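You operate a simulated robot arm through the tools that you are given. There is no shell and no other tool.

You run a simulated robot arm. Do the job below in one go: nothing can be reset, and whatever is moved stays where it is left.

TASK
Swap the block's broken pink pop for the rack's pink one and reset the red stand: card on, block centred.
Fine: the broken pop goes into the rack's empty end hole; card and block stand on the red plate; break nothing else.

Only the result counts: the job must be done as asked and must still hold three seconds after the hand-in. Knocking over, shifting, dropping, spilling or breaking anything else fails it.

THE ROBOT
A 6-joint arm with a two-finger gripper, fixed in place. Base frame: the origin is on the floor under the middle of its stand, x ahead of it, y to its left, z up; the work surface is at about z = 720. Lengths are in mm, angles in degrees, forces in N, time in s.
It reaches about 1572 mm from its shoulder. Its first joint turns from -166.0 to 166.0 degrees. Payload 2.45 kg.
The TCP is the grasp point between the finger pads, 20 mm short of the fingertips. In the tool frame z runs along the fingers and y along their closing line. The gripper opens to 140 mm; its body begins 168 mm behind the TCP.
Orientation is that of the tool frame in the base frame, as a unit quaternion [w, x, y, z]. With the fingers straight down and closing along the base's y, the tool's x points along the base's -x, its y along +y and its z along -z.

THE INTERFACE
- The arm moves only by the tool play_rows. Its argument "commands" is a list of rows, each a list of 7 numbers: the shift along the tool's x, y, z in units of 100 mm (1.0 is 100 mm), then the turn, a rotation vector about the tool's x, y, z in units of 90 degrees (1.0 is 90 degrees), then the opening in per cent of the stroke, from 0 (shut) to 100 (fully open). In form: [[tx, ty, tz, wx, wy, wz, fingers], ...]. A call has 1 to 20 rows; each row is the pose to reach, as a shift and turn from the pose commanded when the call began, along the tool's axes at that moment. A call with a number of a shift or a turn outside -1 to 1 is refused whole. Each row takes 0.2 s and may step no farther than 50 mm and 8.6 degrees from the row before; otherwise, or with a gripper value out of range, the whole call is refused. A pose out of reach is approached as far as the arm can. The call stops where the force on the tool passes 40 N (or 10 N more than at its start, if that is more) or the arm is blocked; 0.2 s more then pass. Each finger travels about 45 mm/s and halts on what it meets, pressing with about 28 N; the grip force reading is that of the motor and also rises with nothing between the fingers. The clock runs only during rows and for 0.2 s after the last one: add rows that repeat a pose to give the fingers time. The reply holds the time, the measured pose of the TCP, the force on the tool along the base axes, the opening and the grip force, in the units named above and with some noise, with the torque about the TCP (base axes, N m) and any sound that the robot's microphone picked up.
- Cameras (640 x 400 px; columns grow to the right, rows downward): "scene" is fixed at [51.7, 648.7, 1495.7]; the picture's right is [0.24, -0.97, 0.00], its down [-0.64, -0.16, -0.75] and it looks along [0.73, 0.18, -0.66] (base axes); focal length 318 px, centre (320, 200). "wrist" rides on the gripper at [78, 11, -209] in the tool frame; the picture's right is [-0.14, 0.99, 0.00], its down [-0.92, -0.13, -0.37] and it looks along [-0.37, -0.05, 0.93] (tool axes); focal length 280 px, centre (320, 200).
- capture(camera): a new picture of that camera. No time passes.
- pixel_to_xyz(camera, pixels): for up to 12 pixels [column, row] of the newest picture of that camera ("zoom" is the newest enlarged one), the place [x, y, z] in the base frame of the surface seen there, good to about 2 mm. No time passes.
- enlarge(camera, box): a new picture of the part [left, top, right, bottom] of that camera's present view, enlarged. No time passes.
- hand_in(): hands the job in; it is judged then, once.

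Open the gripper and draw the arm clear of the work before you hand the job in, unless the task says otherwise.

The tools are called after "Request:" by a JSON object that holds its "method" and its "body". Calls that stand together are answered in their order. play_rows: Moves the arm, as the interface text tells. Its arguments: {"type":"object","properties":{"commands":{"type":"array"}},"required":["commands"]} The other tools are called the same way: capture (camera) takes a picture; pixel_to_xyz (camera, pixels) gives the place of the surface under pixels of a picture; enlarge (camera, box) takes an enlarged picture of a part of a camera's view; hand_in () hands the job in.

At the start:

```text
t: 0.0
eef_pos: [783.6, 407.1, 1130.8]
tool_rot: [-0.001, 0.0, 1.0, 0.001]
contact_force: [-0.3, -0.1, 0.1]
moment: [-0.01, 0.0, -0.01]
width: 139.7
grip_force: 0.3
```

scene: 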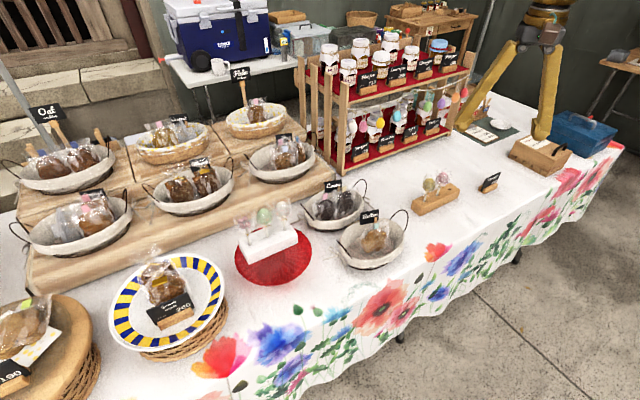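
wrist: 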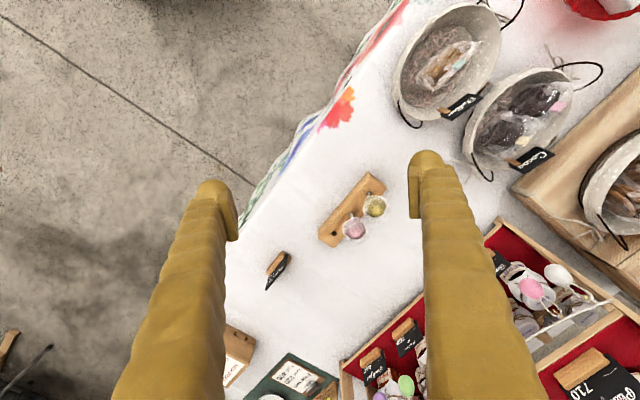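

The scene shows a red plate with a white block holding pops near (268,245), a wooden rack with pops near (435,195) and a small card near (488,183). I'll enlarge those areas to see details.

Request:
{"method": "enlarge", "body": {"camera": "scene", "box": [220, 180, 320, 300]}}

Request:
{"method": "enlarge", "body": {"camera": "scene", "box": [400, 160, 520, 230]}}

Request:
{"method": "enlarge", "body": {"camera": "wrist", "box": [230, 150, 430, 310]}}

```text
3.33 times, centred on (270, 240) of scene
```

zoom: 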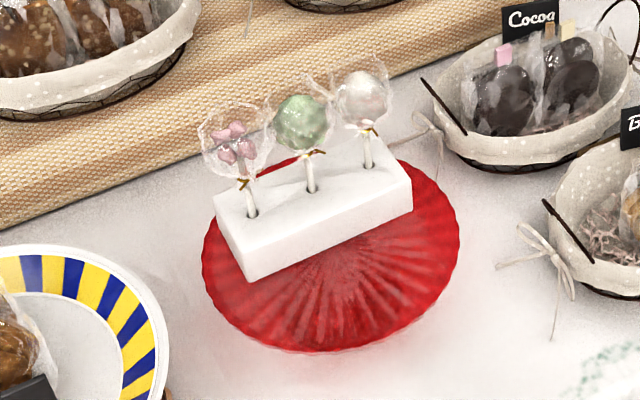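

```text
5.33 times, centred on (460, 195) of scene
```

zoom: 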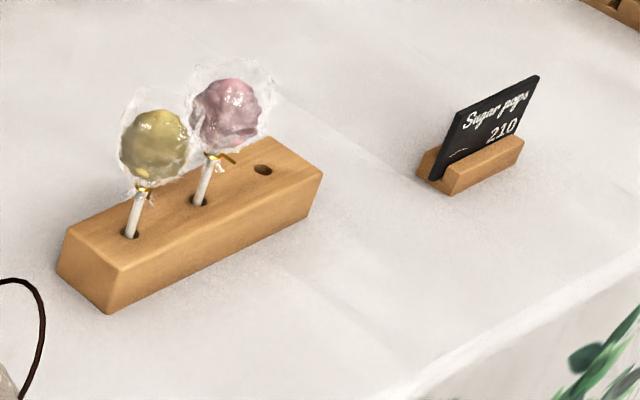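

```text
2.50 times, centred on (330, 230) of wrist
```

zoom: 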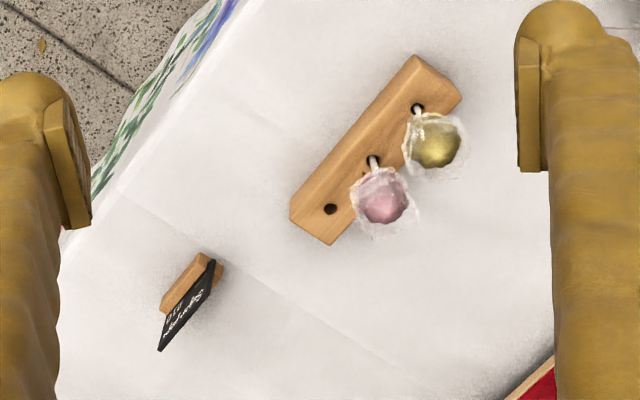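

The white block carries broken pink, green and white pops; the rack has yellow, pink and an empty end hole (zoom 330,208). I'll measure places from the wrist zoom: hole, stick bases, rack corners, heads, and card.

Request:
{"method": "pixel_to_xyz", "body": {"camera": "zoom", "pixels": [[330, 208], [373, 160], [417, 107], [383, 196], [435, 143], [290, 208], [331, 243], [415, 56], [461, 98], [190, 280], [210, 262], [160, 349]]}}

Request:
{"method": "enlarge", "body": {"camera": "scene", "box": [410, 165, 470, 220]}}

```text
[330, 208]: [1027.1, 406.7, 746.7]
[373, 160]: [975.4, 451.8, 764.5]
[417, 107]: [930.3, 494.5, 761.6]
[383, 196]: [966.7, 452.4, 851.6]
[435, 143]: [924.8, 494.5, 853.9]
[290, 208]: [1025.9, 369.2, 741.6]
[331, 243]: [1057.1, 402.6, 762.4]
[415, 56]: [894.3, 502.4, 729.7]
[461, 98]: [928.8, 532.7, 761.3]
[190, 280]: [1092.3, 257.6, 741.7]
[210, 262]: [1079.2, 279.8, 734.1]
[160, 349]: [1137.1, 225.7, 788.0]
```

```text
7.27 times, centred on (440, 192) of scene
```

zoom: 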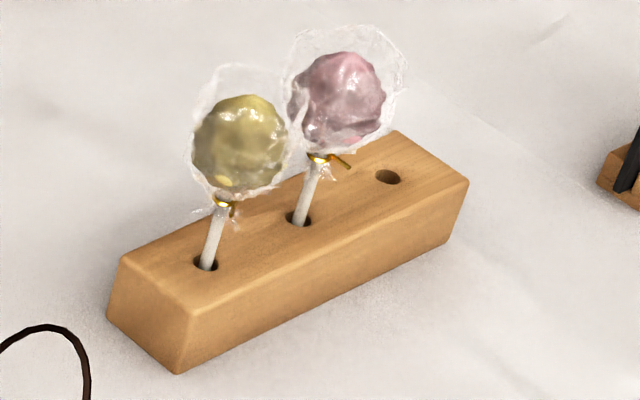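

I'll measure the same rack from the scene zoom: hole at (388,177), stick entries (300,220) and (206,265), ribbon knots, head spots, and top corners.

Request:
{"method": "pixel_to_xyz", "body": {"camera": "zoom", "pixels": [[388, 170], [375, 181], [302, 210], [308, 180], [209, 255], [216, 225], [340, 95], [240, 140], [122, 258], [190, 312], [468, 183], [396, 133]]}}

Request:
{"method": "enlarge", "body": {"camera": "scene", "box": [225, 190, 305, 290]}}

```text
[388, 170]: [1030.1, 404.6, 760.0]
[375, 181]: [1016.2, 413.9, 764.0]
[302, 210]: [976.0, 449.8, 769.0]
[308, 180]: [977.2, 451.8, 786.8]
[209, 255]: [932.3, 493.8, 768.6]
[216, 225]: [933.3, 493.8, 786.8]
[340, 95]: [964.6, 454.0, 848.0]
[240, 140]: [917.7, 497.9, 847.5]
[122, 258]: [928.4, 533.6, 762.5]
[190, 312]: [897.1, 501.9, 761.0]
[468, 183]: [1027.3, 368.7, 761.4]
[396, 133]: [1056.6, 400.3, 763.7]
```

```text
4.00 times, centred on (265, 240) of scene
```

zoom: 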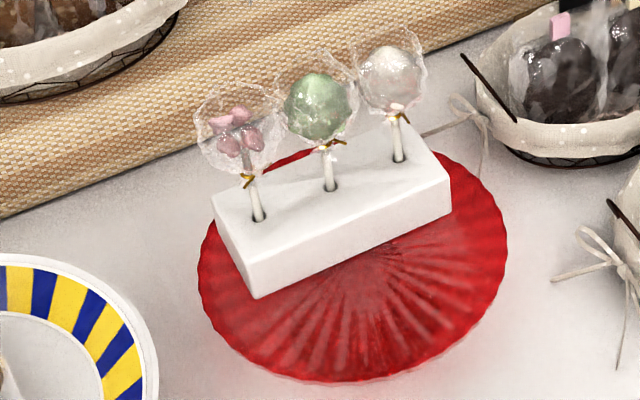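

I'll measure the white block's top corners, the stick entry points, knots and the red plate's rim in this zoom (block top corners about (212,195), (253,297), (450,183), (395,130)).

Request:
{"method": "pixel_to_xyz", "body": {"camera": "zoom", "pixels": [[214, 197], [247, 258], [449, 182], [402, 130], [259, 212], [251, 190], [329, 180], [398, 150], [236, 140], [316, 108], [391, 80], [252, 295]]}}

Request:
{"method": "pixel_to_xyz", "body": {"camera": "zoom", "pixels": [[200, 265], [215, 320], [260, 362], [330, 380], [400, 365], [460, 325], [500, 270], [503, 225], [480, 180], [455, 160], [350, 330], [400, 280]]}}

```text
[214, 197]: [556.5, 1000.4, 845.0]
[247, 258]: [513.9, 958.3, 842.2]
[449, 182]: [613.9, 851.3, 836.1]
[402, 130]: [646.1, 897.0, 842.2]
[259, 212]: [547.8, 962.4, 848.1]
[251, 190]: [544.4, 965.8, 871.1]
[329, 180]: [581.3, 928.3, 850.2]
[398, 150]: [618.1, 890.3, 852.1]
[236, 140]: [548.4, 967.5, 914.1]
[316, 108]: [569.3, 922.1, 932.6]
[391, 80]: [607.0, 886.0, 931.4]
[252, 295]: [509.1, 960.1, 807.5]
```

```text
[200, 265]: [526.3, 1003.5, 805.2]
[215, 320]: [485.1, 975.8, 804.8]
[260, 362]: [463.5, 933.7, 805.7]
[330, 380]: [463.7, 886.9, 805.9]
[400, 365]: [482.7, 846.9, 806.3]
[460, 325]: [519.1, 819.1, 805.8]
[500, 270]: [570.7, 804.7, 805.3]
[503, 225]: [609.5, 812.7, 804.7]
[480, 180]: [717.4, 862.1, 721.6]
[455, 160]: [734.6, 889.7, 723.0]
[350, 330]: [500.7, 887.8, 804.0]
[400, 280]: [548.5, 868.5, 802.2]
```

The plate's top is at z≈804 with its rim fitting a circle centred near (567,909), r≈104; the block's centre is at ≈(583,927), so it sits about 24 mm back. Now I look closely at the card and the block.

Request:
{"method": "enlarge", "body": {"camera": "scene", "box": [470, 165, 510, 200]}}

Request:
{"method": "enlarge", "body": {"camera": "wrist", "box": [250, 235, 310, 305]}}

Request:
{"method": "pixel_to_xyz", "body": {"camera": "wrist", "pixels": [[232, 195], [200, 190], [215, 180], [237, 238], [412, 157], [412, 215], [425, 153], [444, 162], [448, 185], [430, 200], [421, 165], [190, 230]]}}

```text
11.43 times, centred on (490, 182) of scene
```

zoom: 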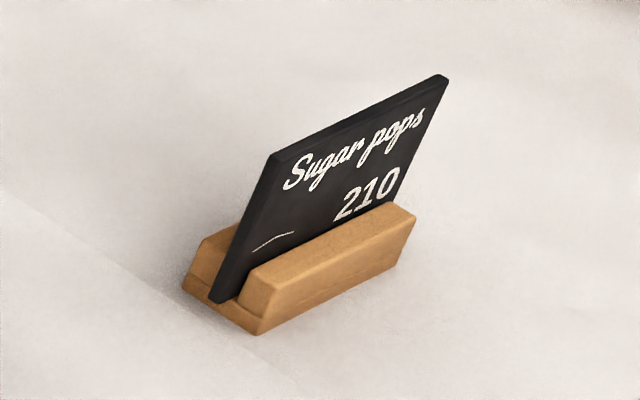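

```text
5.71 times, centred on (280, 270) of wrist
```

zoom: 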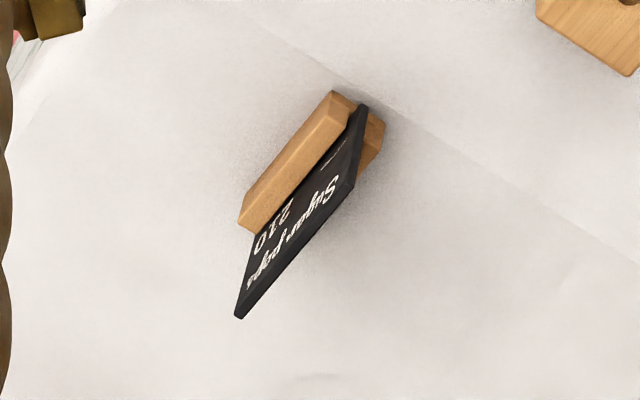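

```text
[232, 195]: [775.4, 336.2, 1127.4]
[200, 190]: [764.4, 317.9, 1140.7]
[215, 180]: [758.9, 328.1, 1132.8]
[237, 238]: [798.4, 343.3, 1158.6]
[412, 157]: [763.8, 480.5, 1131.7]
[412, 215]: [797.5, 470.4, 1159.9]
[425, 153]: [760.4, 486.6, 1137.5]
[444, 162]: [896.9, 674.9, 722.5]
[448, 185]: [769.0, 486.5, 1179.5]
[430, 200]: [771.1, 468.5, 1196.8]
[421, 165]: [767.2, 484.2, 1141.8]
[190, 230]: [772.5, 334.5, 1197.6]
```

The card leans back in its wooden holder (scene zoom 270-445, 75-330). The fingers seem broad, so I'll enlarge the right finger and measure its profile.

Request:
{"method": "enlarge", "body": {"camera": "wrist", "box": [390, 130, 490, 230]}}

```text
4.00 times, centred on (440, 180) of wrist
```

zoom: 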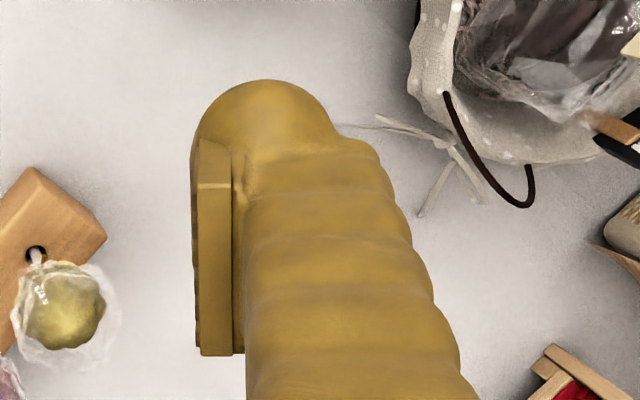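

The right finger is a bellows body with a flat pad plate (zoom 195-245, 140-355). I'll measure points on the pad and tip.

Request:
{"method": "pixel_to_xyz", "body": {"camera": "zoom", "pixels": [[205, 150], [215, 165], [215, 200], [215, 345], [195, 200], [195, 340], [240, 340], [265, 85], [265, 120], [225, 110], [320, 130], [340, 160]]}}

```text
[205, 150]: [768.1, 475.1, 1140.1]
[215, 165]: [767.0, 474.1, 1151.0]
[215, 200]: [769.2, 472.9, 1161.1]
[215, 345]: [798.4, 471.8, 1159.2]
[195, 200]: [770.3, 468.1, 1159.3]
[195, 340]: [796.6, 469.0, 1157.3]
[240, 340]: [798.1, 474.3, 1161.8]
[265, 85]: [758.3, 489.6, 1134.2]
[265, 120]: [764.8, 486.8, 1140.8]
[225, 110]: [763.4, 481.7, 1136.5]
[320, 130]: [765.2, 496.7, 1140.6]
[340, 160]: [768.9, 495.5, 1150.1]
```

The gripper is visible in the scene picture around (460-570, 0-145); I'll enlarge it to see the finger shape from the side.

Request:
{"method": "enlarge", "body": {"camera": "scene", "box": [440, 0, 600, 160]}}

```text
2.50 times, centred on (520, 80) of scene
```

zoom: 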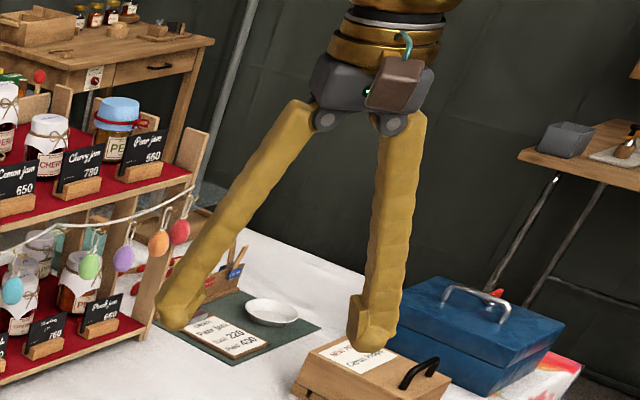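

The fingers diverge from the palm; I'll measure points on the near finger's tip, side edges and the palm/camera housing.

Request:
{"method": "pixel_to_xyz", "body": {"camera": "zoom", "pixels": [[352, 300], [360, 340], [365, 348], [375, 350], [385, 340], [392, 325], [370, 310], [353, 330], [373, 270], [405, 270], [385, 180], [420, 180]]}}

Request:
{"method": "pixel_to_xyz", "body": {"camera": "zoom", "pixels": [[315, 75], [430, 75], [365, 70], [380, 105], [370, 108], [400, 80], [415, 70], [325, 120], [395, 125], [345, 20], [440, 40], [380, 10]]}}

```text
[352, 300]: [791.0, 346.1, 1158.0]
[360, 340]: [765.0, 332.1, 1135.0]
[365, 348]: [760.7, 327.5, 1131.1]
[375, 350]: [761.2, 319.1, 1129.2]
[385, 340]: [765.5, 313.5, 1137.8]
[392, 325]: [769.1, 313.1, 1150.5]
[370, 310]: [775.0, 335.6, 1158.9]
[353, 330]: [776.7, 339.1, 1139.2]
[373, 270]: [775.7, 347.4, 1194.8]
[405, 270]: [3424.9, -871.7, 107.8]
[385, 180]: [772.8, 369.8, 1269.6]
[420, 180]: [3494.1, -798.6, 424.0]
```

```text
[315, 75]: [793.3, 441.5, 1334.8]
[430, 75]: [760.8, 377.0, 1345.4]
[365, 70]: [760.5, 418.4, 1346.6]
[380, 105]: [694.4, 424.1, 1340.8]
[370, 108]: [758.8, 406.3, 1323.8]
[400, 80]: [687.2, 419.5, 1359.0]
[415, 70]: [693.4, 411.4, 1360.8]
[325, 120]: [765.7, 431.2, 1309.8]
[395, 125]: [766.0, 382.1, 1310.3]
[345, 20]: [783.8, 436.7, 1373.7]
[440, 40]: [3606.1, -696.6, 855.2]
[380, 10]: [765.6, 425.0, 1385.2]
```

To learn the closed finger geometry (tips seem to swing forward as they close), I'll close the gripper in free air here and look at it with both cameras.

Request:
{"method": "play_rows", "body": {"commands": [[0, 0, 0, 0, 0, 0, 80], [0, 0, 0, 0, 0, 0, 60], [0, 0, 0, 0, 0, 0, 40], [0, 0, 0, 0, 0, 0, 20], [0, 0, 0, 0, 0, 0, 10], [0, 0, 0, 0, 0, 0, 10], [0, 0, 0, 0, 0, 0, 10], [0, 0, 0, 0, 0, 0, 10], [0, 0, 0, 0, 0, 0, 10], [0, 0, 0, 0, 0, 0, 10]]}}

Request:
{"method": "enlarge", "body": {"camera": "wrist", "box": [240, 120, 400, 220]}}

Request:
{"method": "enlarge", "body": {"camera": "scene", "box": [460, 40, 560, 160]}}

```text
t: 2.2
eef_pos: [784.4, 407.6, 1131.2]
tool_rot: [0.0, 0.0, 1.0, 0.0]
contact_force: [-0.6, 0.2, 0.3]
moment: [-0.02, 0.02, 0.01]
width: 14.0
grip_force: 0.1
```

```text
4.00 times, centred on (320, 170) of wrist
```

zoom: 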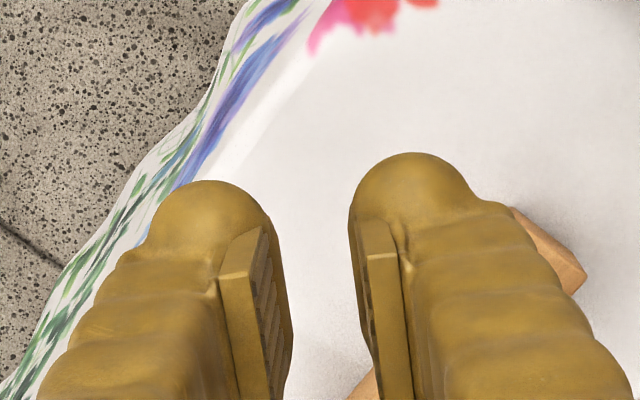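

```text
3.33 times, centred on (510, 100) of scene
```

zoom: 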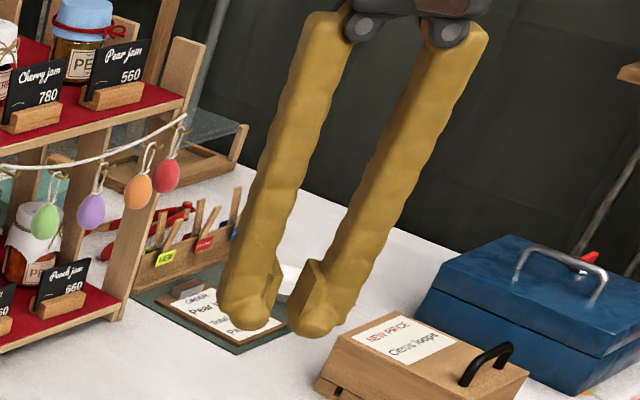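

I'll measure the tip positions in this scene zoom (near finger tip around (310,335), far finger tip around (240,320)).

Request:
{"method": "pixel_to_xyz", "body": {"camera": "zoom", "pixels": [[310, 333], [295, 325], [335, 325], [318, 270], [300, 300], [345, 300], [240, 322], [222, 300], [275, 295], [270, 320], [320, 320], [310, 310]]}}

Request:
{"method": "enlarge", "body": {"camera": "wrist", "box": [240, 120, 400, 220]}}

Request:
{"method": "pixel_to_xyz", "body": {"camera": "zoom", "pixels": [[210, 183], [190, 190], [255, 210], [240, 260], [265, 240], [262, 350], [285, 330], [413, 155], [360, 210], [375, 245], [385, 250], [470, 195]]}}

```text
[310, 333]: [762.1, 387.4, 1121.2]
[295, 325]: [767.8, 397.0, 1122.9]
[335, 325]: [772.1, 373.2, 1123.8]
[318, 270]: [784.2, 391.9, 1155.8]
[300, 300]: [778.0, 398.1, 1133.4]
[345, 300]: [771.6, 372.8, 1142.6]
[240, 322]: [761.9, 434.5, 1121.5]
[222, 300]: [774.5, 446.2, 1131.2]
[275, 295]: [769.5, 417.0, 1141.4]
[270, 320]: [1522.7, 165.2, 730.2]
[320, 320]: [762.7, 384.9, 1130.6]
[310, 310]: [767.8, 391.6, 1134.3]
```

```text
4.00 times, centred on (320, 170) of wrist
```

zoom: 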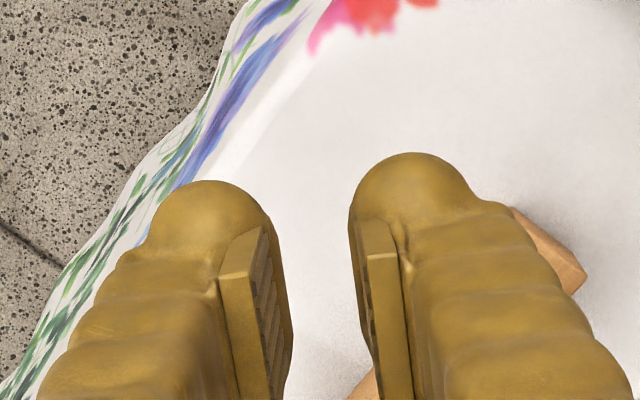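

```text
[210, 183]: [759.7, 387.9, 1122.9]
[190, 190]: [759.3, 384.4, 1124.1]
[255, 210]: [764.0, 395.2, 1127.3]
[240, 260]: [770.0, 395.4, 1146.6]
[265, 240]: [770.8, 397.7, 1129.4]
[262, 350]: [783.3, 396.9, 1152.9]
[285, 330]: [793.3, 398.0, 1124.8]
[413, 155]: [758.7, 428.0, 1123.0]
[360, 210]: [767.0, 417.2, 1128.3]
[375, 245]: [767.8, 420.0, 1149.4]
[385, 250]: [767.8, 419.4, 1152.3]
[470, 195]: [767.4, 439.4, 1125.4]
```

At 14 mm opening the fingertip is about 25 mm thick and up to ±25 mm wide in tool x, tips ~20 mm past the TCP. Next I zoom tightly on the broken pop's stick and the rack's holes to judge lean, knot height and hole size.

Request:
{"method": "enlarge", "body": {"camera": "scene", "box": [270, 205, 310, 255]}}

Request:
{"method": "enlarge", "body": {"camera": "scene", "box": [270, 205, 300, 255]}}

Request:
{"method": "enlarge", "body": {"camera": "scene", "box": [235, 205, 285, 260]}}

Request:
{"method": "pixel_to_xyz", "body": {"camera": "zoom", "pixels": [[260, 290], [320, 200], [330, 110], [400, 120], [400, 200], [410, 230], [240, 200], [240, 100], [180, 180], [300, 60], [500, 120], [150, 230]]}}

```text
8.00 times, centred on (290, 230) of scene
```

zoom: 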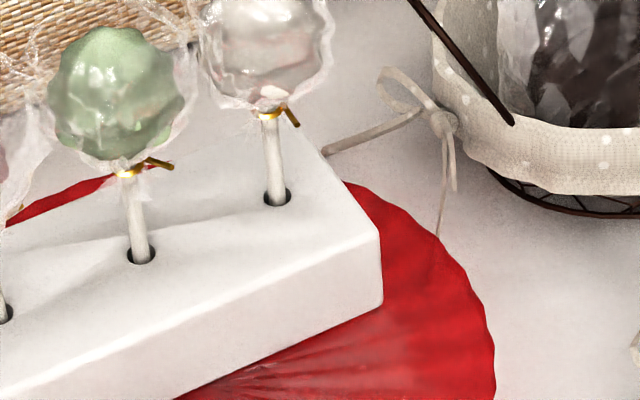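

```text
8.00 times, centred on (285, 230) of scene
```

zoom: 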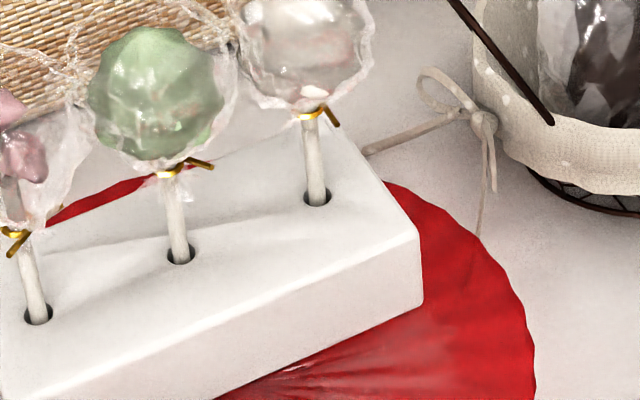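

```text
7.27 times, centred on (260, 232) of scene
```

zoom: 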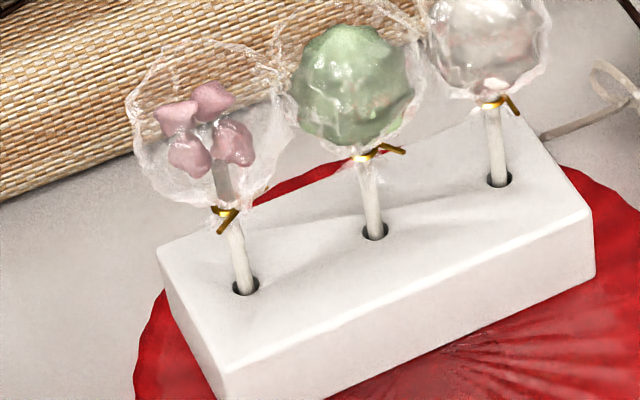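

```text
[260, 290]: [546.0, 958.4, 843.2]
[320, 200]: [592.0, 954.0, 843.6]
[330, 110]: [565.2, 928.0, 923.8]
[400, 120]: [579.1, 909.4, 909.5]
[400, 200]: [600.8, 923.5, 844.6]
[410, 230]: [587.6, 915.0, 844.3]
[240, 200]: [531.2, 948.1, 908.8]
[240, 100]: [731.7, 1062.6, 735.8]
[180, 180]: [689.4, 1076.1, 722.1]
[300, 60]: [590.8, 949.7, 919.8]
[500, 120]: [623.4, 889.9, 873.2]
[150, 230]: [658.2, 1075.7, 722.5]
```

All sticks are near-vertical (they point to the vertical vanishing point), stick ≈5 mm, hole ≈10 mm. I'll measure the stick/knot heights along the broken and green pops, plus block edges.

Request:
{"method": "pixel_to_xyz", "body": {"camera": "zoom", "pixels": [[243, 278], [238, 255], [233, 235], [227, 213], [374, 222], [369, 195], [364, 165], [497, 170], [493, 140], [490, 104], [237, 284], [370, 228]]}}

Request:
{"method": "pixel_to_xyz", "body": {"camera": "zoom", "pixels": [[163, 252], [222, 365], [232, 372], [590, 215], [520, 120], [410, 290], [330, 330], [250, 230], [215, 330], [560, 190], [510, 230], [300, 350]]}}

```text
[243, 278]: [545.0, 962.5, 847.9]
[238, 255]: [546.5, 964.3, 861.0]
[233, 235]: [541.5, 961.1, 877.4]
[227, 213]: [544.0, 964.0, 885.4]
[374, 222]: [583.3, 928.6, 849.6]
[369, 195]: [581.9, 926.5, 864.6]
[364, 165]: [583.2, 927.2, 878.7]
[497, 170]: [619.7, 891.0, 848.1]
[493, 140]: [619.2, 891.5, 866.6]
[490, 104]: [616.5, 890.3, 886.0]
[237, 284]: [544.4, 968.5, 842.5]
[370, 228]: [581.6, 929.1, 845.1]
```

```text
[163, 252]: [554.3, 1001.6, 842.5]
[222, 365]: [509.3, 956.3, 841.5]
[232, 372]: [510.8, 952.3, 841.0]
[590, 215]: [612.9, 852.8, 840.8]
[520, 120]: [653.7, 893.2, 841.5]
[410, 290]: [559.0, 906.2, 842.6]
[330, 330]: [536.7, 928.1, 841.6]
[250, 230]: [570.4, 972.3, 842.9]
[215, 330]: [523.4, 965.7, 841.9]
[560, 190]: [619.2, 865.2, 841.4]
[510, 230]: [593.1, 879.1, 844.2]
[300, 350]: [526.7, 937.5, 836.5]
```

Measured: broken stick at ≈(546.5,964), green ≈(584,928.5), white ≈(620.5,891.5), block top z≈843, knots ≈42 mm above it, so I'll grip sticks from the front with the tool tilted to ~15° below horizontal, closing along the row. First I yaw 45° while moving toward the stand at safe height.

Request:
{"method": "play_rows", "body": {"commands": [[0.16, 0.16, 0, 0, 0, -0.083, 12], [0.33, 0.33, 0, 0, 0, -0.167, 12], [0.5, 0.5, 0, 0, 0, -0.25, 12], [0.67, 0.67, 0, 0, 0, -0.333, 12], [0.83, 0.83, 0, 0, 0, -0.417, 12], [1.0, 1.0, 0, 0, 0, -0.5, 12]]}}

```text
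t: 3.6
eef_pos: [684.5, 508.7, 1132.3]
tool_rot: [0.0, -0.383, 0.924, 0.0]
contact_force: [0.2, -0.8, 1.0]
moment: [-0.02, -0.02, -0.02]
width: 16.7
grip_force: 0.1
```

Yaw is as wanted. Now I pitch the tool by 75° about its y while moving 100 mm along the row direction toward the stand.

Request:
{"method": "play_rows", "body": {"commands": [[0, 0.1, 0, 0, -0.083, 0, 12], [0, 0.2, 0, 0, -0.167, 0, 12], [0, 0.3, 0, 0, -0.25, 0, 12], [0, 0.4, 0, 0, -0.333, 0, 12], [0, 0.5, 0, 0, -0.417, 0, 12], [0, 0.6, 0, 0, -0.5, 0, 12], [0, 0.7, 0, 0, -0.583, 0, 12], [0, 0.8, 0, 0, -0.667, 0, 12], [0, 0.9, 0, 0, -0.75, 0, 12], [0, 1.0, 0, 0, -0.833, 0, 12]]}}

Request:
{"method": "capture", "body": {"camera": "scene"}}

Request:
{"method": "capture", "body": {"camera": "wrist"}}

```text
t: 5.8
eef_pos: [632.5, 548.2, 1120.7]
tool_rot: [0.396, -0.342, 0.838, 0.155]
contact_force: [0.0, -0.4, 0.2]
moment: [0.03, -0.01, 0.0]
width: 16.7
grip_force: 0.2
out of reach, approached as far as the arm can: row 8, 9, 10
```

```text
taken
```

scene: 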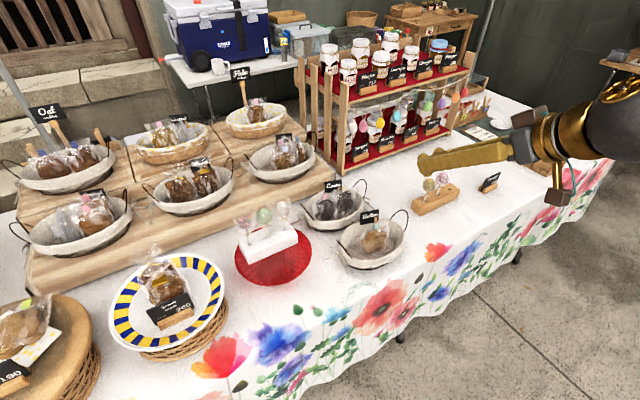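

```text
taken
```

wrist: 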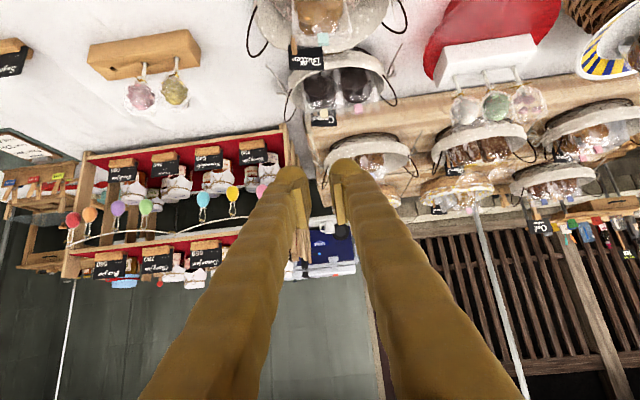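

The pitch stopped at about 40° below horizontal (out of reach so close to the base). I'll issue a zero-shift row to see what the arm now takes as its reference pose.

Request:
{"method": "play_rows", "body": {"commands": [[0, 0, 0, 0, 0, 0, 12]]}}

```text
t: 6.2
eef_pos: [633.4, 548.3, 1119.6]
tool_rot: [0.396, -0.343, 0.838, 0.156]
contact_force: [0.1, 0.5, -0.2]
moment: [-0.03, -0.02, 0.01]
width: 16.9
grip_force: 0.1
```

The reference is the achieved pose (633,548,1120), pitch ≈40°. I'll travel with this orientation toward a standoff in front of the stand, in steps.

Request:
{"method": "play_rows", "body": {"commands": [[0.04, 0.25, 0.1, 0, 0, 0, 12], [0.08, 0.5, 0.2, 0, 0, 0, 12], [0.11, 0.75, 0.3, 0, 0, 0, 12], [0.14, 1.0, 0.4, 0, 0, 0, 12]]}}

Request:
{"method": "play_rows", "body": {"commands": [[0.04, 0.25, 0.1, 0, 0, 0, 12], [0.08, 0.5, 0.2, 0, 0, 0, 12], [0.11, 0.75, 0.3, 0, 0, 0, 12], [0.14, 1.0, 0.4, 0, 0, 0, 12]]}}

```text
t: 7.2
eef_pos: [580.1, 634.5, 1084.3]
tool_rot: [0.397, -0.343, 0.837, 0.156]
contact_force: [-1.1, 0.3, -0.2]
moment: [-0.03, -0.02, 0.01]
width: 16.6
grip_force: 0.1
```

```text
t: 8.2
eef_pos: [527.3, 722.1, 1045.8]
tool_rot: [0.397, -0.341, 0.838, 0.156]
contact_force: [-0.3, -0.2, 0.6]
moment: [0.01, 0.03, -0.02]
width: 16.9
grip_force: 0.0
```

Clear so far at (527,722,1046). I'll continue 100 mm along the row and then test pitching 25° flatter.

Request:
{"method": "play_rows", "body": {"commands": [[0.04, 0.25, 0.1, 0, 0, 0, 12], [0.08, 0.5, 0.2, 0, 0, 0, 12], [0.11, 0.75, 0.3, 0, 0, 0, 12], [0.14, 1.0, 0.4, 0, 0, 0, 12], [0.14, 1.0, 0.4, 0, -0.07, 0, 12], [0.14, 1.0, 0.4, 0, -0.14, 0, 12], [0.14, 1.0, 0.4, 0, -0.21, 0, 12], [0.14, 1.0, 0.4, 0, -0.275, 0, 12]]}}

Request:
{"method": "capture", "body": {"camera": "scene"}}

Request:
{"method": "capture", "body": {"camera": "wrist"}}

```text
t: 10.0
eef_pos: [473.4, 808.4, 1010.5]
tool_rot: [0.568, -0.3, 0.733, 0.225]
contact_force: [-0.4, -0.4, -0.2]
moment: [-0.02, 0.02, 0.02]
width: 17.0
grip_force: 0.1
```

```text
taken
```

scene: 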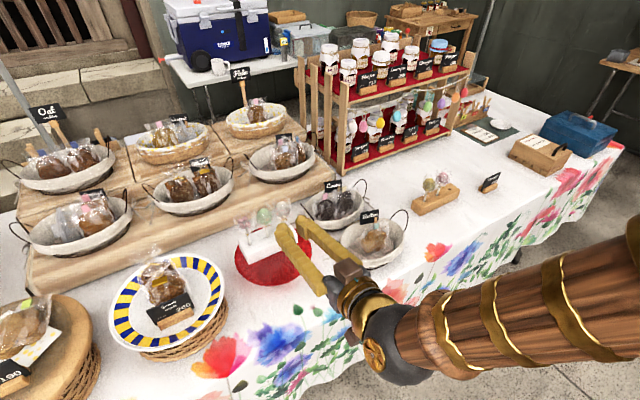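

```text
taken
```

wrist: 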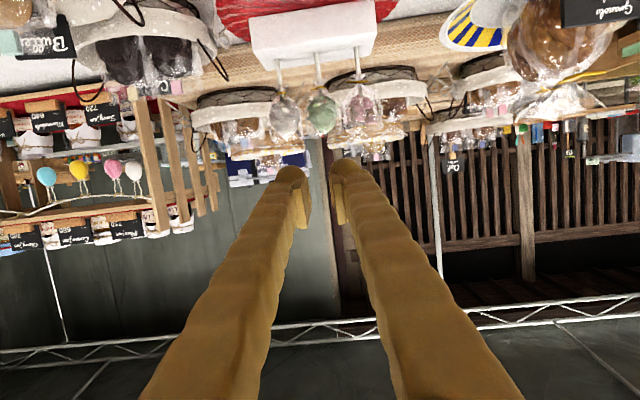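

Pitch is now ≈15° and the pose is fine; the wrist view (upside-down) shows white, green, broken pops hanging at (285,115), (320,110), (360,110). I move to a pre-grasp point 110 mm short of the broken pop's stick.

Request:
{"method": "play_rows", "body": {"commands": [[0.16, 0.1, 0.13, 0, 0, 0, 12], [0.32, 0.21, 0.26, 0, 0, 0, 12], [0.48, 0.31, 0.38, 0, 0, 0, 12], [0.64, 0.42, 0.51, 0, 0, 0, 12], [0.8, 0.52, 0.64, 0, 0, 0, 12], [0.963, 0.626, 0.765, 0, 0, 0, 12], [0.963, 0.626, 0.765, 0, 0, 0, 12]]}}

Request:
{"method": "capture", "body": {"camera": "wrist"}}

Request:
{"method": "enlarge", "body": {"camera": "scene", "box": [220, 190, 340, 310]}}

```text
t: 11.6
eef_pos: [464.7, 886.2, 895.4]
tool_rot: [0.566, -0.301, 0.733, 0.226]
contact_force: [0.1, -0.4, 0.3]
moment: [-0.03, 0.0, 0.0]
width: 16.7
grip_force: 0.0
```

```text
taken
```

wrist: 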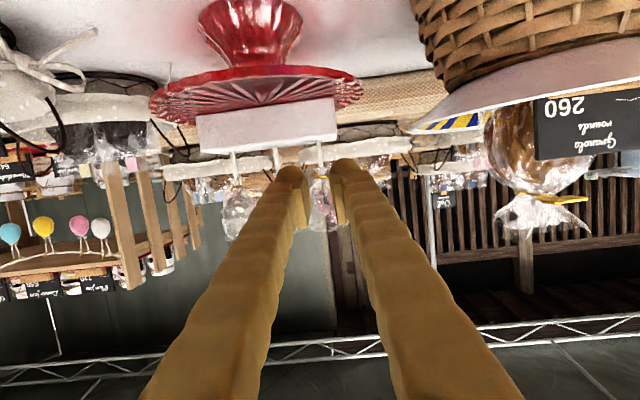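

```text
3.33 times, centred on (280, 250) of scene
```

zoom: 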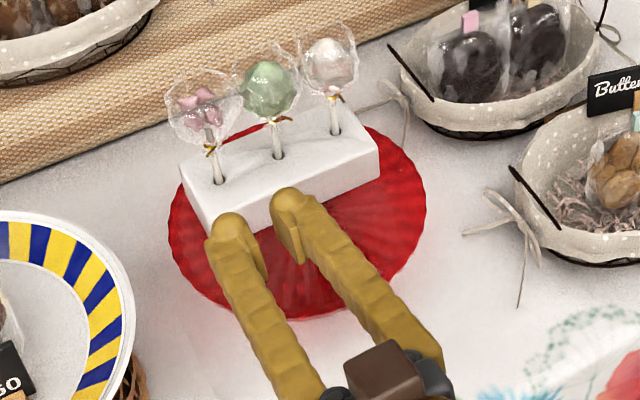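

Lateral alignment looks right in the wrist view (stick at column ≈320 between finger edges 308 and 332). I'll measure the finger surfaces from the scene zoom to learn how high the fingers' top side is.

Request:
{"method": "pixel_to_xyz", "body": {"camera": "zoom", "pixels": [[228, 218], [228, 235], [212, 240], [245, 250], [235, 270], [262, 265], [288, 195], [290, 215], [310, 215], [280, 230], [300, 262], [320, 240]]}}

Request:
{"method": "enlarge", "body": {"camera": "scene", "box": [260, 200, 420, 360]}}

```text
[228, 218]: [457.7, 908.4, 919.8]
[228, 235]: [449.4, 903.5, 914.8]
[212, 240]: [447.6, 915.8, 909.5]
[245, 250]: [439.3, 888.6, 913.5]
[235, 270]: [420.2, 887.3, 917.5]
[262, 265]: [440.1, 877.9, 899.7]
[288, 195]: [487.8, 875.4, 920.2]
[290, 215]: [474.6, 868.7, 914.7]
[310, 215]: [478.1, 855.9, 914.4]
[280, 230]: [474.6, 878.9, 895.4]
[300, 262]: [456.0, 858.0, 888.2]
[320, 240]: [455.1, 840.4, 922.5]
```

```text
2.50 times, centred on (340, 280) of scene
```

zoom: 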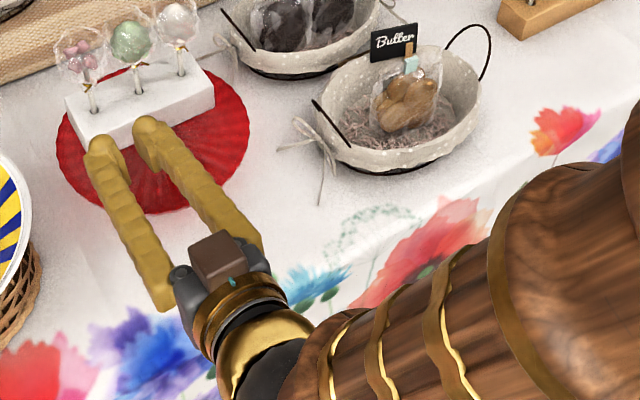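

The fingertip bulb spans about ±26 mm in tool x near tool z≈+3 and the finger behind it only ±15, so I'll take the stick about 10 mm behind the TCP with the bulb just above the block. I advance 60 mm and rise 9 mm first, then check.

Request:
{"method": "play_rows", "body": {"commands": [[-0.044, 0, 0.15, 0, 0, 0, 12], [-0.088, 0, 0.3, 0, 0, 0, 12], [-0.088, 0, 0.45, 0, 0, 0, 12], [-0.088, -0.005, 0.6, 0, 0, 0, 12], [-0.088, -0.005, 0.6, 0, 0, 0, 12]]}}

Request:
{"method": "capture", "body": {"camera": "wrist"}}

Request:
{"method": "enlarge", "body": {"camera": "wrist", "box": [260, 100, 380, 220]}}

Request:
{"method": "enlarge", "body": {"camera": "scene", "box": [230, 195, 310, 275]}}

```text
t: 12.8
eef_pos: [510.3, 928.6, 889.7]
tool_rot: [0.567, -0.301, 0.733, 0.226]
contact_force: [-0.2, 0.4, 0.8]
moment: [-0.02, 0.01, -0.02]
width: 16.6
grip_force: 0.1
```

```text
taken
```

wrist: 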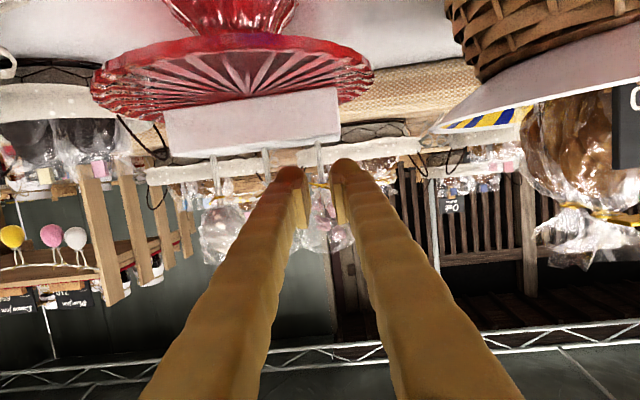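

```text
3.33 times, centred on (320, 160) of wrist
```

zoom: 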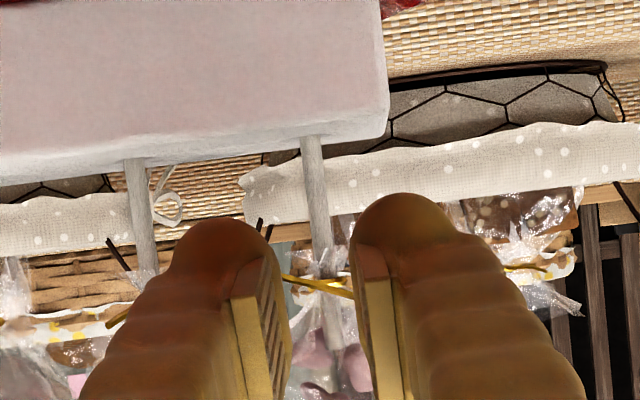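

```text
5.00 times, centred on (270, 235) of scene
```

zoom: 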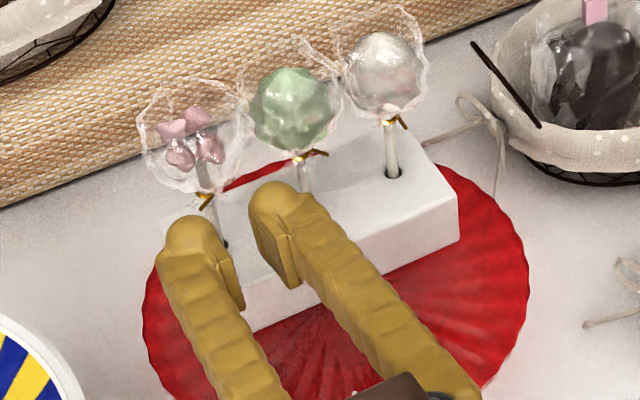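

The stick sits ~1 mm to one side of the finger midline and the tips are clear of the wrapper. I advance the remaining 64 mm in small rows so the stick comes between the pads.

Request:
{"method": "play_rows", "body": {"commands": [[0, -0.01, 0.1, 0, 0, 0, 12], [0, -0.01, 0.2, 0, 0, 0, 12], [0, -0.01, 0.3, 0, 0, 0, 12], [0, -0.01, 0.4, 0, 0, 0, 12], [0, -0.01, 0.4, 0, 0, 0, 12]]}}

Request:
{"method": "enlarge", "body": {"camera": "wrist", "box": [260, 100, 380, 220]}}

Request:
{"method": "enlarge", "body": {"camera": "scene", "box": [230, 195, 310, 275]}}

```text
t: 14.0
eef_pos: [538.3, 953.6, 879.7]
tool_rot: [0.567, -0.301, 0.733, 0.226]
contact_force: [-1.1, 0.3, 0.3]
moment: [0.02, 0.0, -0.01]
width: 16.8
grip_force: 0.1
```

```text
3.33 times, centred on (320, 160) of wrist
```

zoom: 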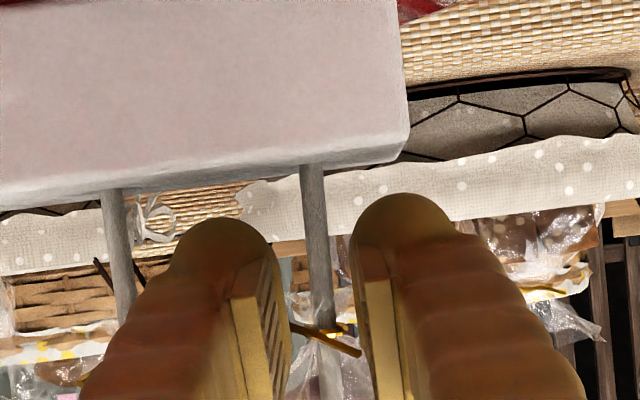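

```text
5.00 times, centred on (270, 235) of scene
```

zoom: 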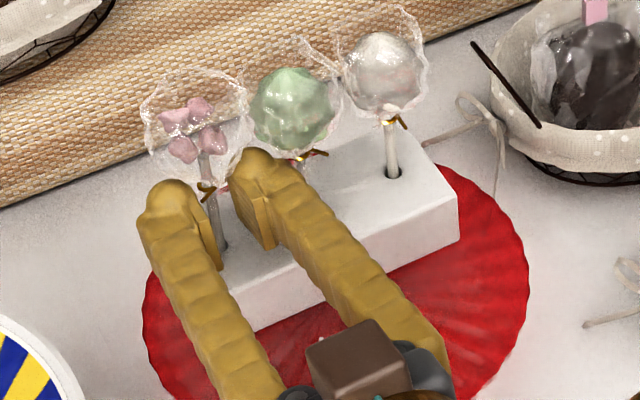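

The stick is now just between the fingertips with no contact force. I advance the last 24 mm.

Request:
{"method": "play_rows", "body": {"commands": [[0, 0, 0.08, 0, 0, 0, 12], [0, 0, 0.16, 0, 0, 0, 12], [0, 0, 0.24, 0, 0, 0, 12], [0, 0, 0.24, 0, 0, 0, 12]]}}

Request:
{"method": "enlarge", "body": {"camera": "wrist", "box": [260, 100, 380, 220]}}

Request:
{"method": "enlarge", "body": {"camera": "scene", "box": [230, 195, 310, 275]}}

```text
t: 15.0
eef_pos: [553.2, 970.6, 871.7]
tool_rot: [0.567, -0.3, 0.733, 0.225]
contact_force: [0.2, -0.2, 0.3]
moment: [-0.01, -0.01, 0.0]
width: 17.0
grip_force: 0.1
```

```text
3.33 times, centred on (320, 160) of wrist
```

zoom: 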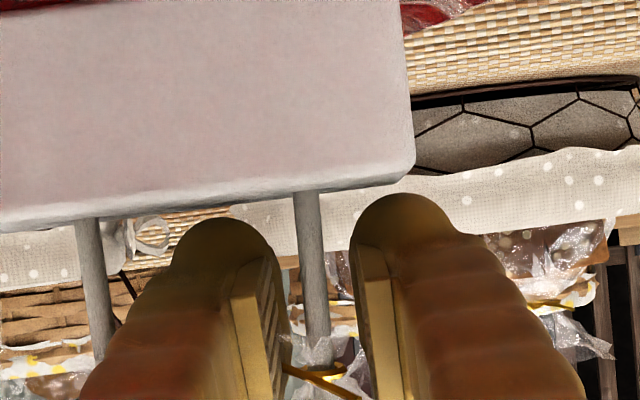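

```text
5.00 times, centred on (270, 235) of scene
```

zoom: 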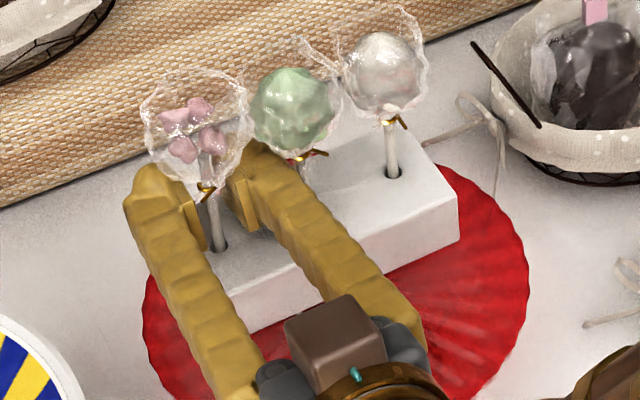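

The stick is between the pads (scene zoom (213,225)), below the knot. I close the fingers on it.

Request:
{"method": "play_rows", "body": {"commands": [[0, 0, 0, 0, 0, 0, 8], [0, 0, 0, 0, 0, 0, 4], [0, 0, 0, 0, 0, 0, 0], [0, 0, 0, 0, 0, 0, 0], [0, 0, 0, 0, 0, 0, 0]]}}

Request:
{"method": "enlarge", "body": {"camera": "wrist", "box": [260, 100, 380, 220]}}

Request:
{"method": "enlarge", "body": {"camera": "scene", "box": [230, 195, 310, 275]}}

```text
t: 16.2
eef_pos: [553.5, 970.6, 871.5]
tool_rot: [0.567, -0.301, 0.733, 0.226]
contact_force: [-0.3, 1.2, -0.3]
moment: [0.06, 0.01, 0.0]
width: 6.0
grip_force: 8.3
```

```text
3.33 times, centred on (320, 160) of wrist
```

zoom: 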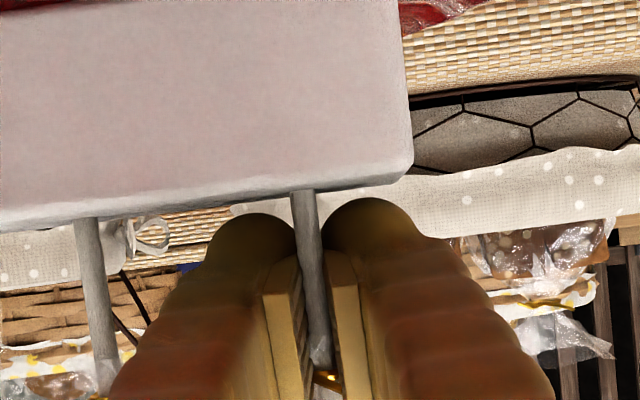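

```text
5.00 times, centred on (270, 235) of scene
```

zoom: 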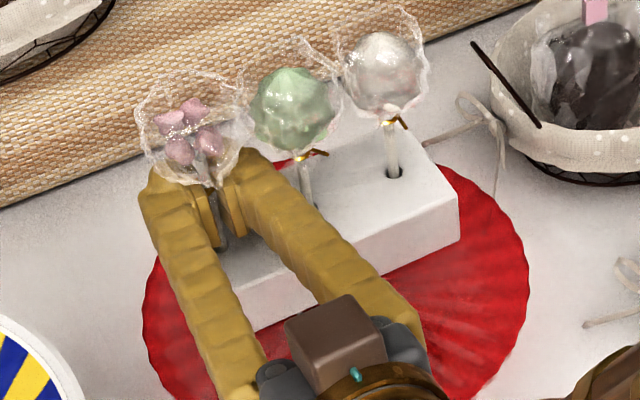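

Width 6.0 mm: the stick is held, no sounds. I lift slowly 24 mm straight up (drifting 2 mm away from the green pop, within the hole's slack) and check.

Request:
{"method": "play_rows", "body": {"commands": [[0, 0, 0, 0, 0, 0, 0], [0, 0, 0, 0, 0, 0, 0], [-0.029, 0.002, -0.008, 0, 0, 0, 0], [-0.058, 0.004, -0.015, 0, 0, 0, 0], [-0.087, 0.006, -0.023, 0, 0, 0, 0], [-0.116, 0.009, -0.031, 0, 0, 0, 0], [-0.145, 0.011, -0.038, 0, 0, 0, 0], [-0.174, 0.013, -0.046, 0, 0, 0, 0], [-0.203, 0.015, -0.053, 0, 0, 0, 0], [-0.232, 0.017, -0.061, 0, 0, 0, 0]]}}

Request:
{"method": "enlarge", "body": {"camera": "wrist", "box": [260, 100, 380, 220]}}

Request:
{"method": "enlarge", "body": {"camera": "scene", "box": [230, 195, 310, 275]}}

```text
t: 18.4
eef_pos: [552.4, 972.4, 896.9]
tool_rot: [0.567, -0.301, 0.733, 0.226]
contact_force: [-1.0, 0.2, 0.5]
moment: [0.02, -0.01, -0.02]
width: 6.0
grip_force: 7.7
```

```text
3.33 times, centred on (320, 160) of wrist
```

zoom: 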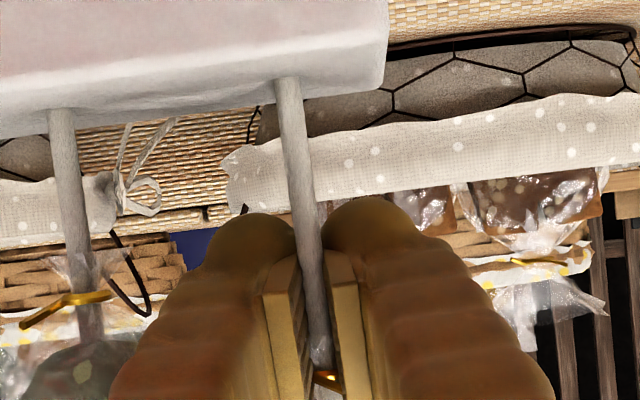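

```text
5.00 times, centred on (270, 235) of scene
```

zoom: 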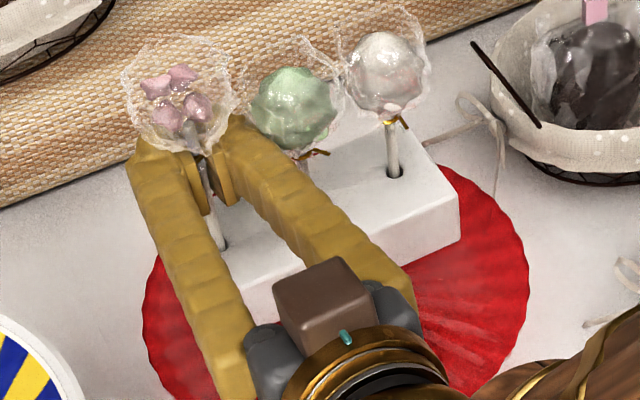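

The pop rises with the gripper, the stick still in its hole. I lift another 8 mm with a small further drift and look again.

Request:
{"method": "play_rows", "body": {"commands": [[-0.039, 0.005, -0.01, 0, 0, 0, 0], [-0.077, 0.012, -0.02, 0, 0, 0, 0], [-0.077, 0.012, -0.02, 0, 0, 0, 0]]}}

Request:
{"method": "enlarge", "body": {"camera": "wrist", "box": [260, 60, 380, 180]}}

Request:
{"method": "enlarge", "body": {"camera": "scene", "box": [230, 195, 310, 275]}}

```text
t: 19.2
eef_pos: [551.7, 974.2, 905.1]
tool_rot: [0.566, -0.301, 0.733, 0.225]
contact_force: [-0.2, -0.5, -0.6]
moment: [0.01, 0.0, -0.01]
width: 5.9
grip_force: 8.2
```

```text
3.33 times, centred on (320, 120) of wrist
```

zoom: 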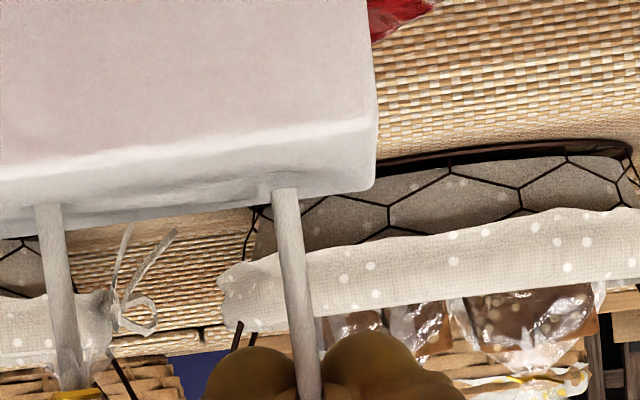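

```text
5.00 times, centred on (270, 235) of scene
```

zoom: 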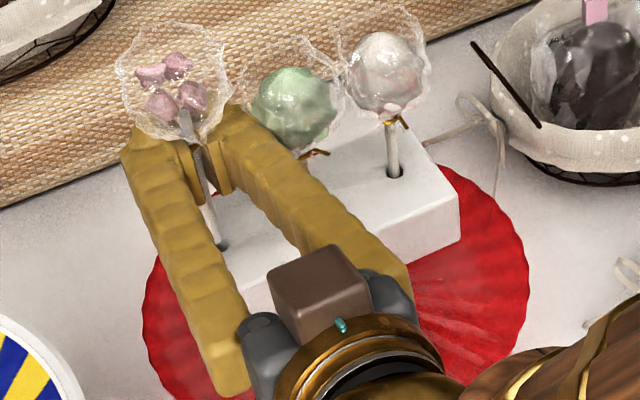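

Block unmoved and the stick's bottom still at the hole (scene zoom (222,245)). I keep lifting another 10 mm with a small outward drift.

Request:
{"method": "play_rows", "body": {"commands": [[-0.048, 0.006, -0.013, 0, 0, 0, 0], [-0.097, 0.013, -0.025, 0, 0, 0, 0], [-0.097, 0.013, -0.025, 0, 0, 0, 0]]}}

Request:
{"method": "enlarge", "body": {"camera": "wrist", "box": [260, 40, 380, 160]}}

Request:
{"method": "enlarge", "body": {"camera": "scene", "box": [230, 195, 310, 275]}}

```text
t: 20.0
eef_pos: [551.5, 975.3, 915.2]
tool_rot: [0.567, -0.301, 0.733, 0.226]
contact_force: [0.5, 0.1, -1.0]
moment: [0.02, 0.0, 0.02]
width: 6.1
grip_force: 7.6
```

```text
3.33 times, centred on (320, 100) of wrist
```

zoom: 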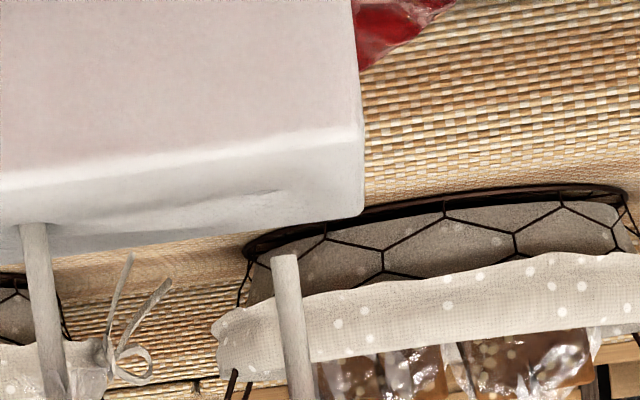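

```text
5.00 times, centred on (270, 235) of scene
```

zoom: 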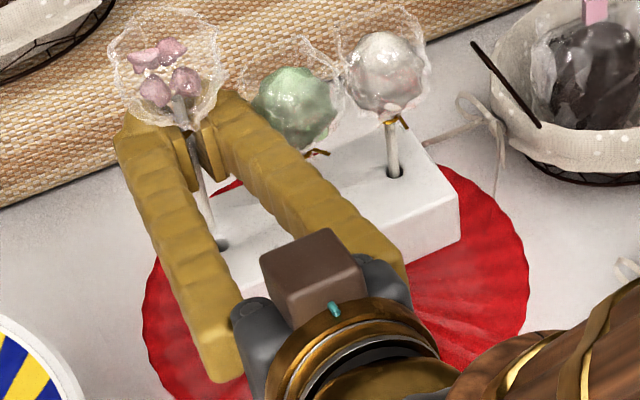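

The stick's bottom end is now visible above the block (wrist zoom (285,258)), so it's out. I'll measure its bottom end exactly.

Request:
{"method": "enlarge", "body": {"camera": "wrist", "box": [270, 80, 350, 160]}}

Request:
{"method": "pixel_to_xyz", "body": {"camera": "wrist", "pixels": [[310, 120], [311, 125], [312, 132], [313, 140]]}}

```text
5.00 times, centred on (310, 120) of wrist
```

zoom: 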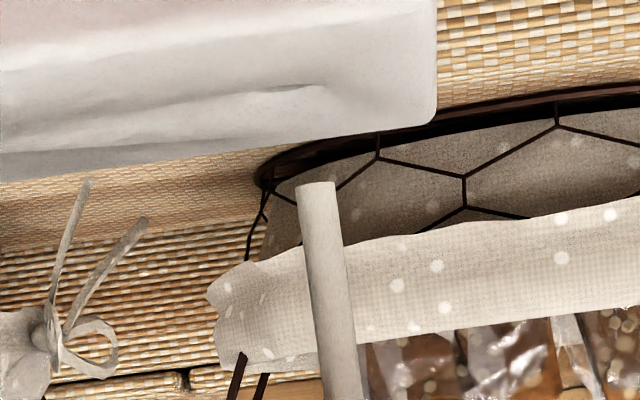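

```text
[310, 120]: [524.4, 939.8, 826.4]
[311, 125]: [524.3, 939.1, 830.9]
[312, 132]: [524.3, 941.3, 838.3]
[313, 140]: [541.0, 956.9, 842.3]
```

Those wrist pixels referred to the older picture, so I measure on the fresh zoom instead.

Request:
{"method": "pixel_to_xyz", "body": {"camera": "zoom", "pixels": [[318, 190], [318, 200], [322, 230], [330, 300], [338, 380], [317, 186]]}}

```text
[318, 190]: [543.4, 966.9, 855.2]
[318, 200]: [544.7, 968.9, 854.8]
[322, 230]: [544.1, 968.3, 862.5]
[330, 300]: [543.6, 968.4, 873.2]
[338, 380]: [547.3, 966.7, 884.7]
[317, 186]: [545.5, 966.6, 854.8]
```

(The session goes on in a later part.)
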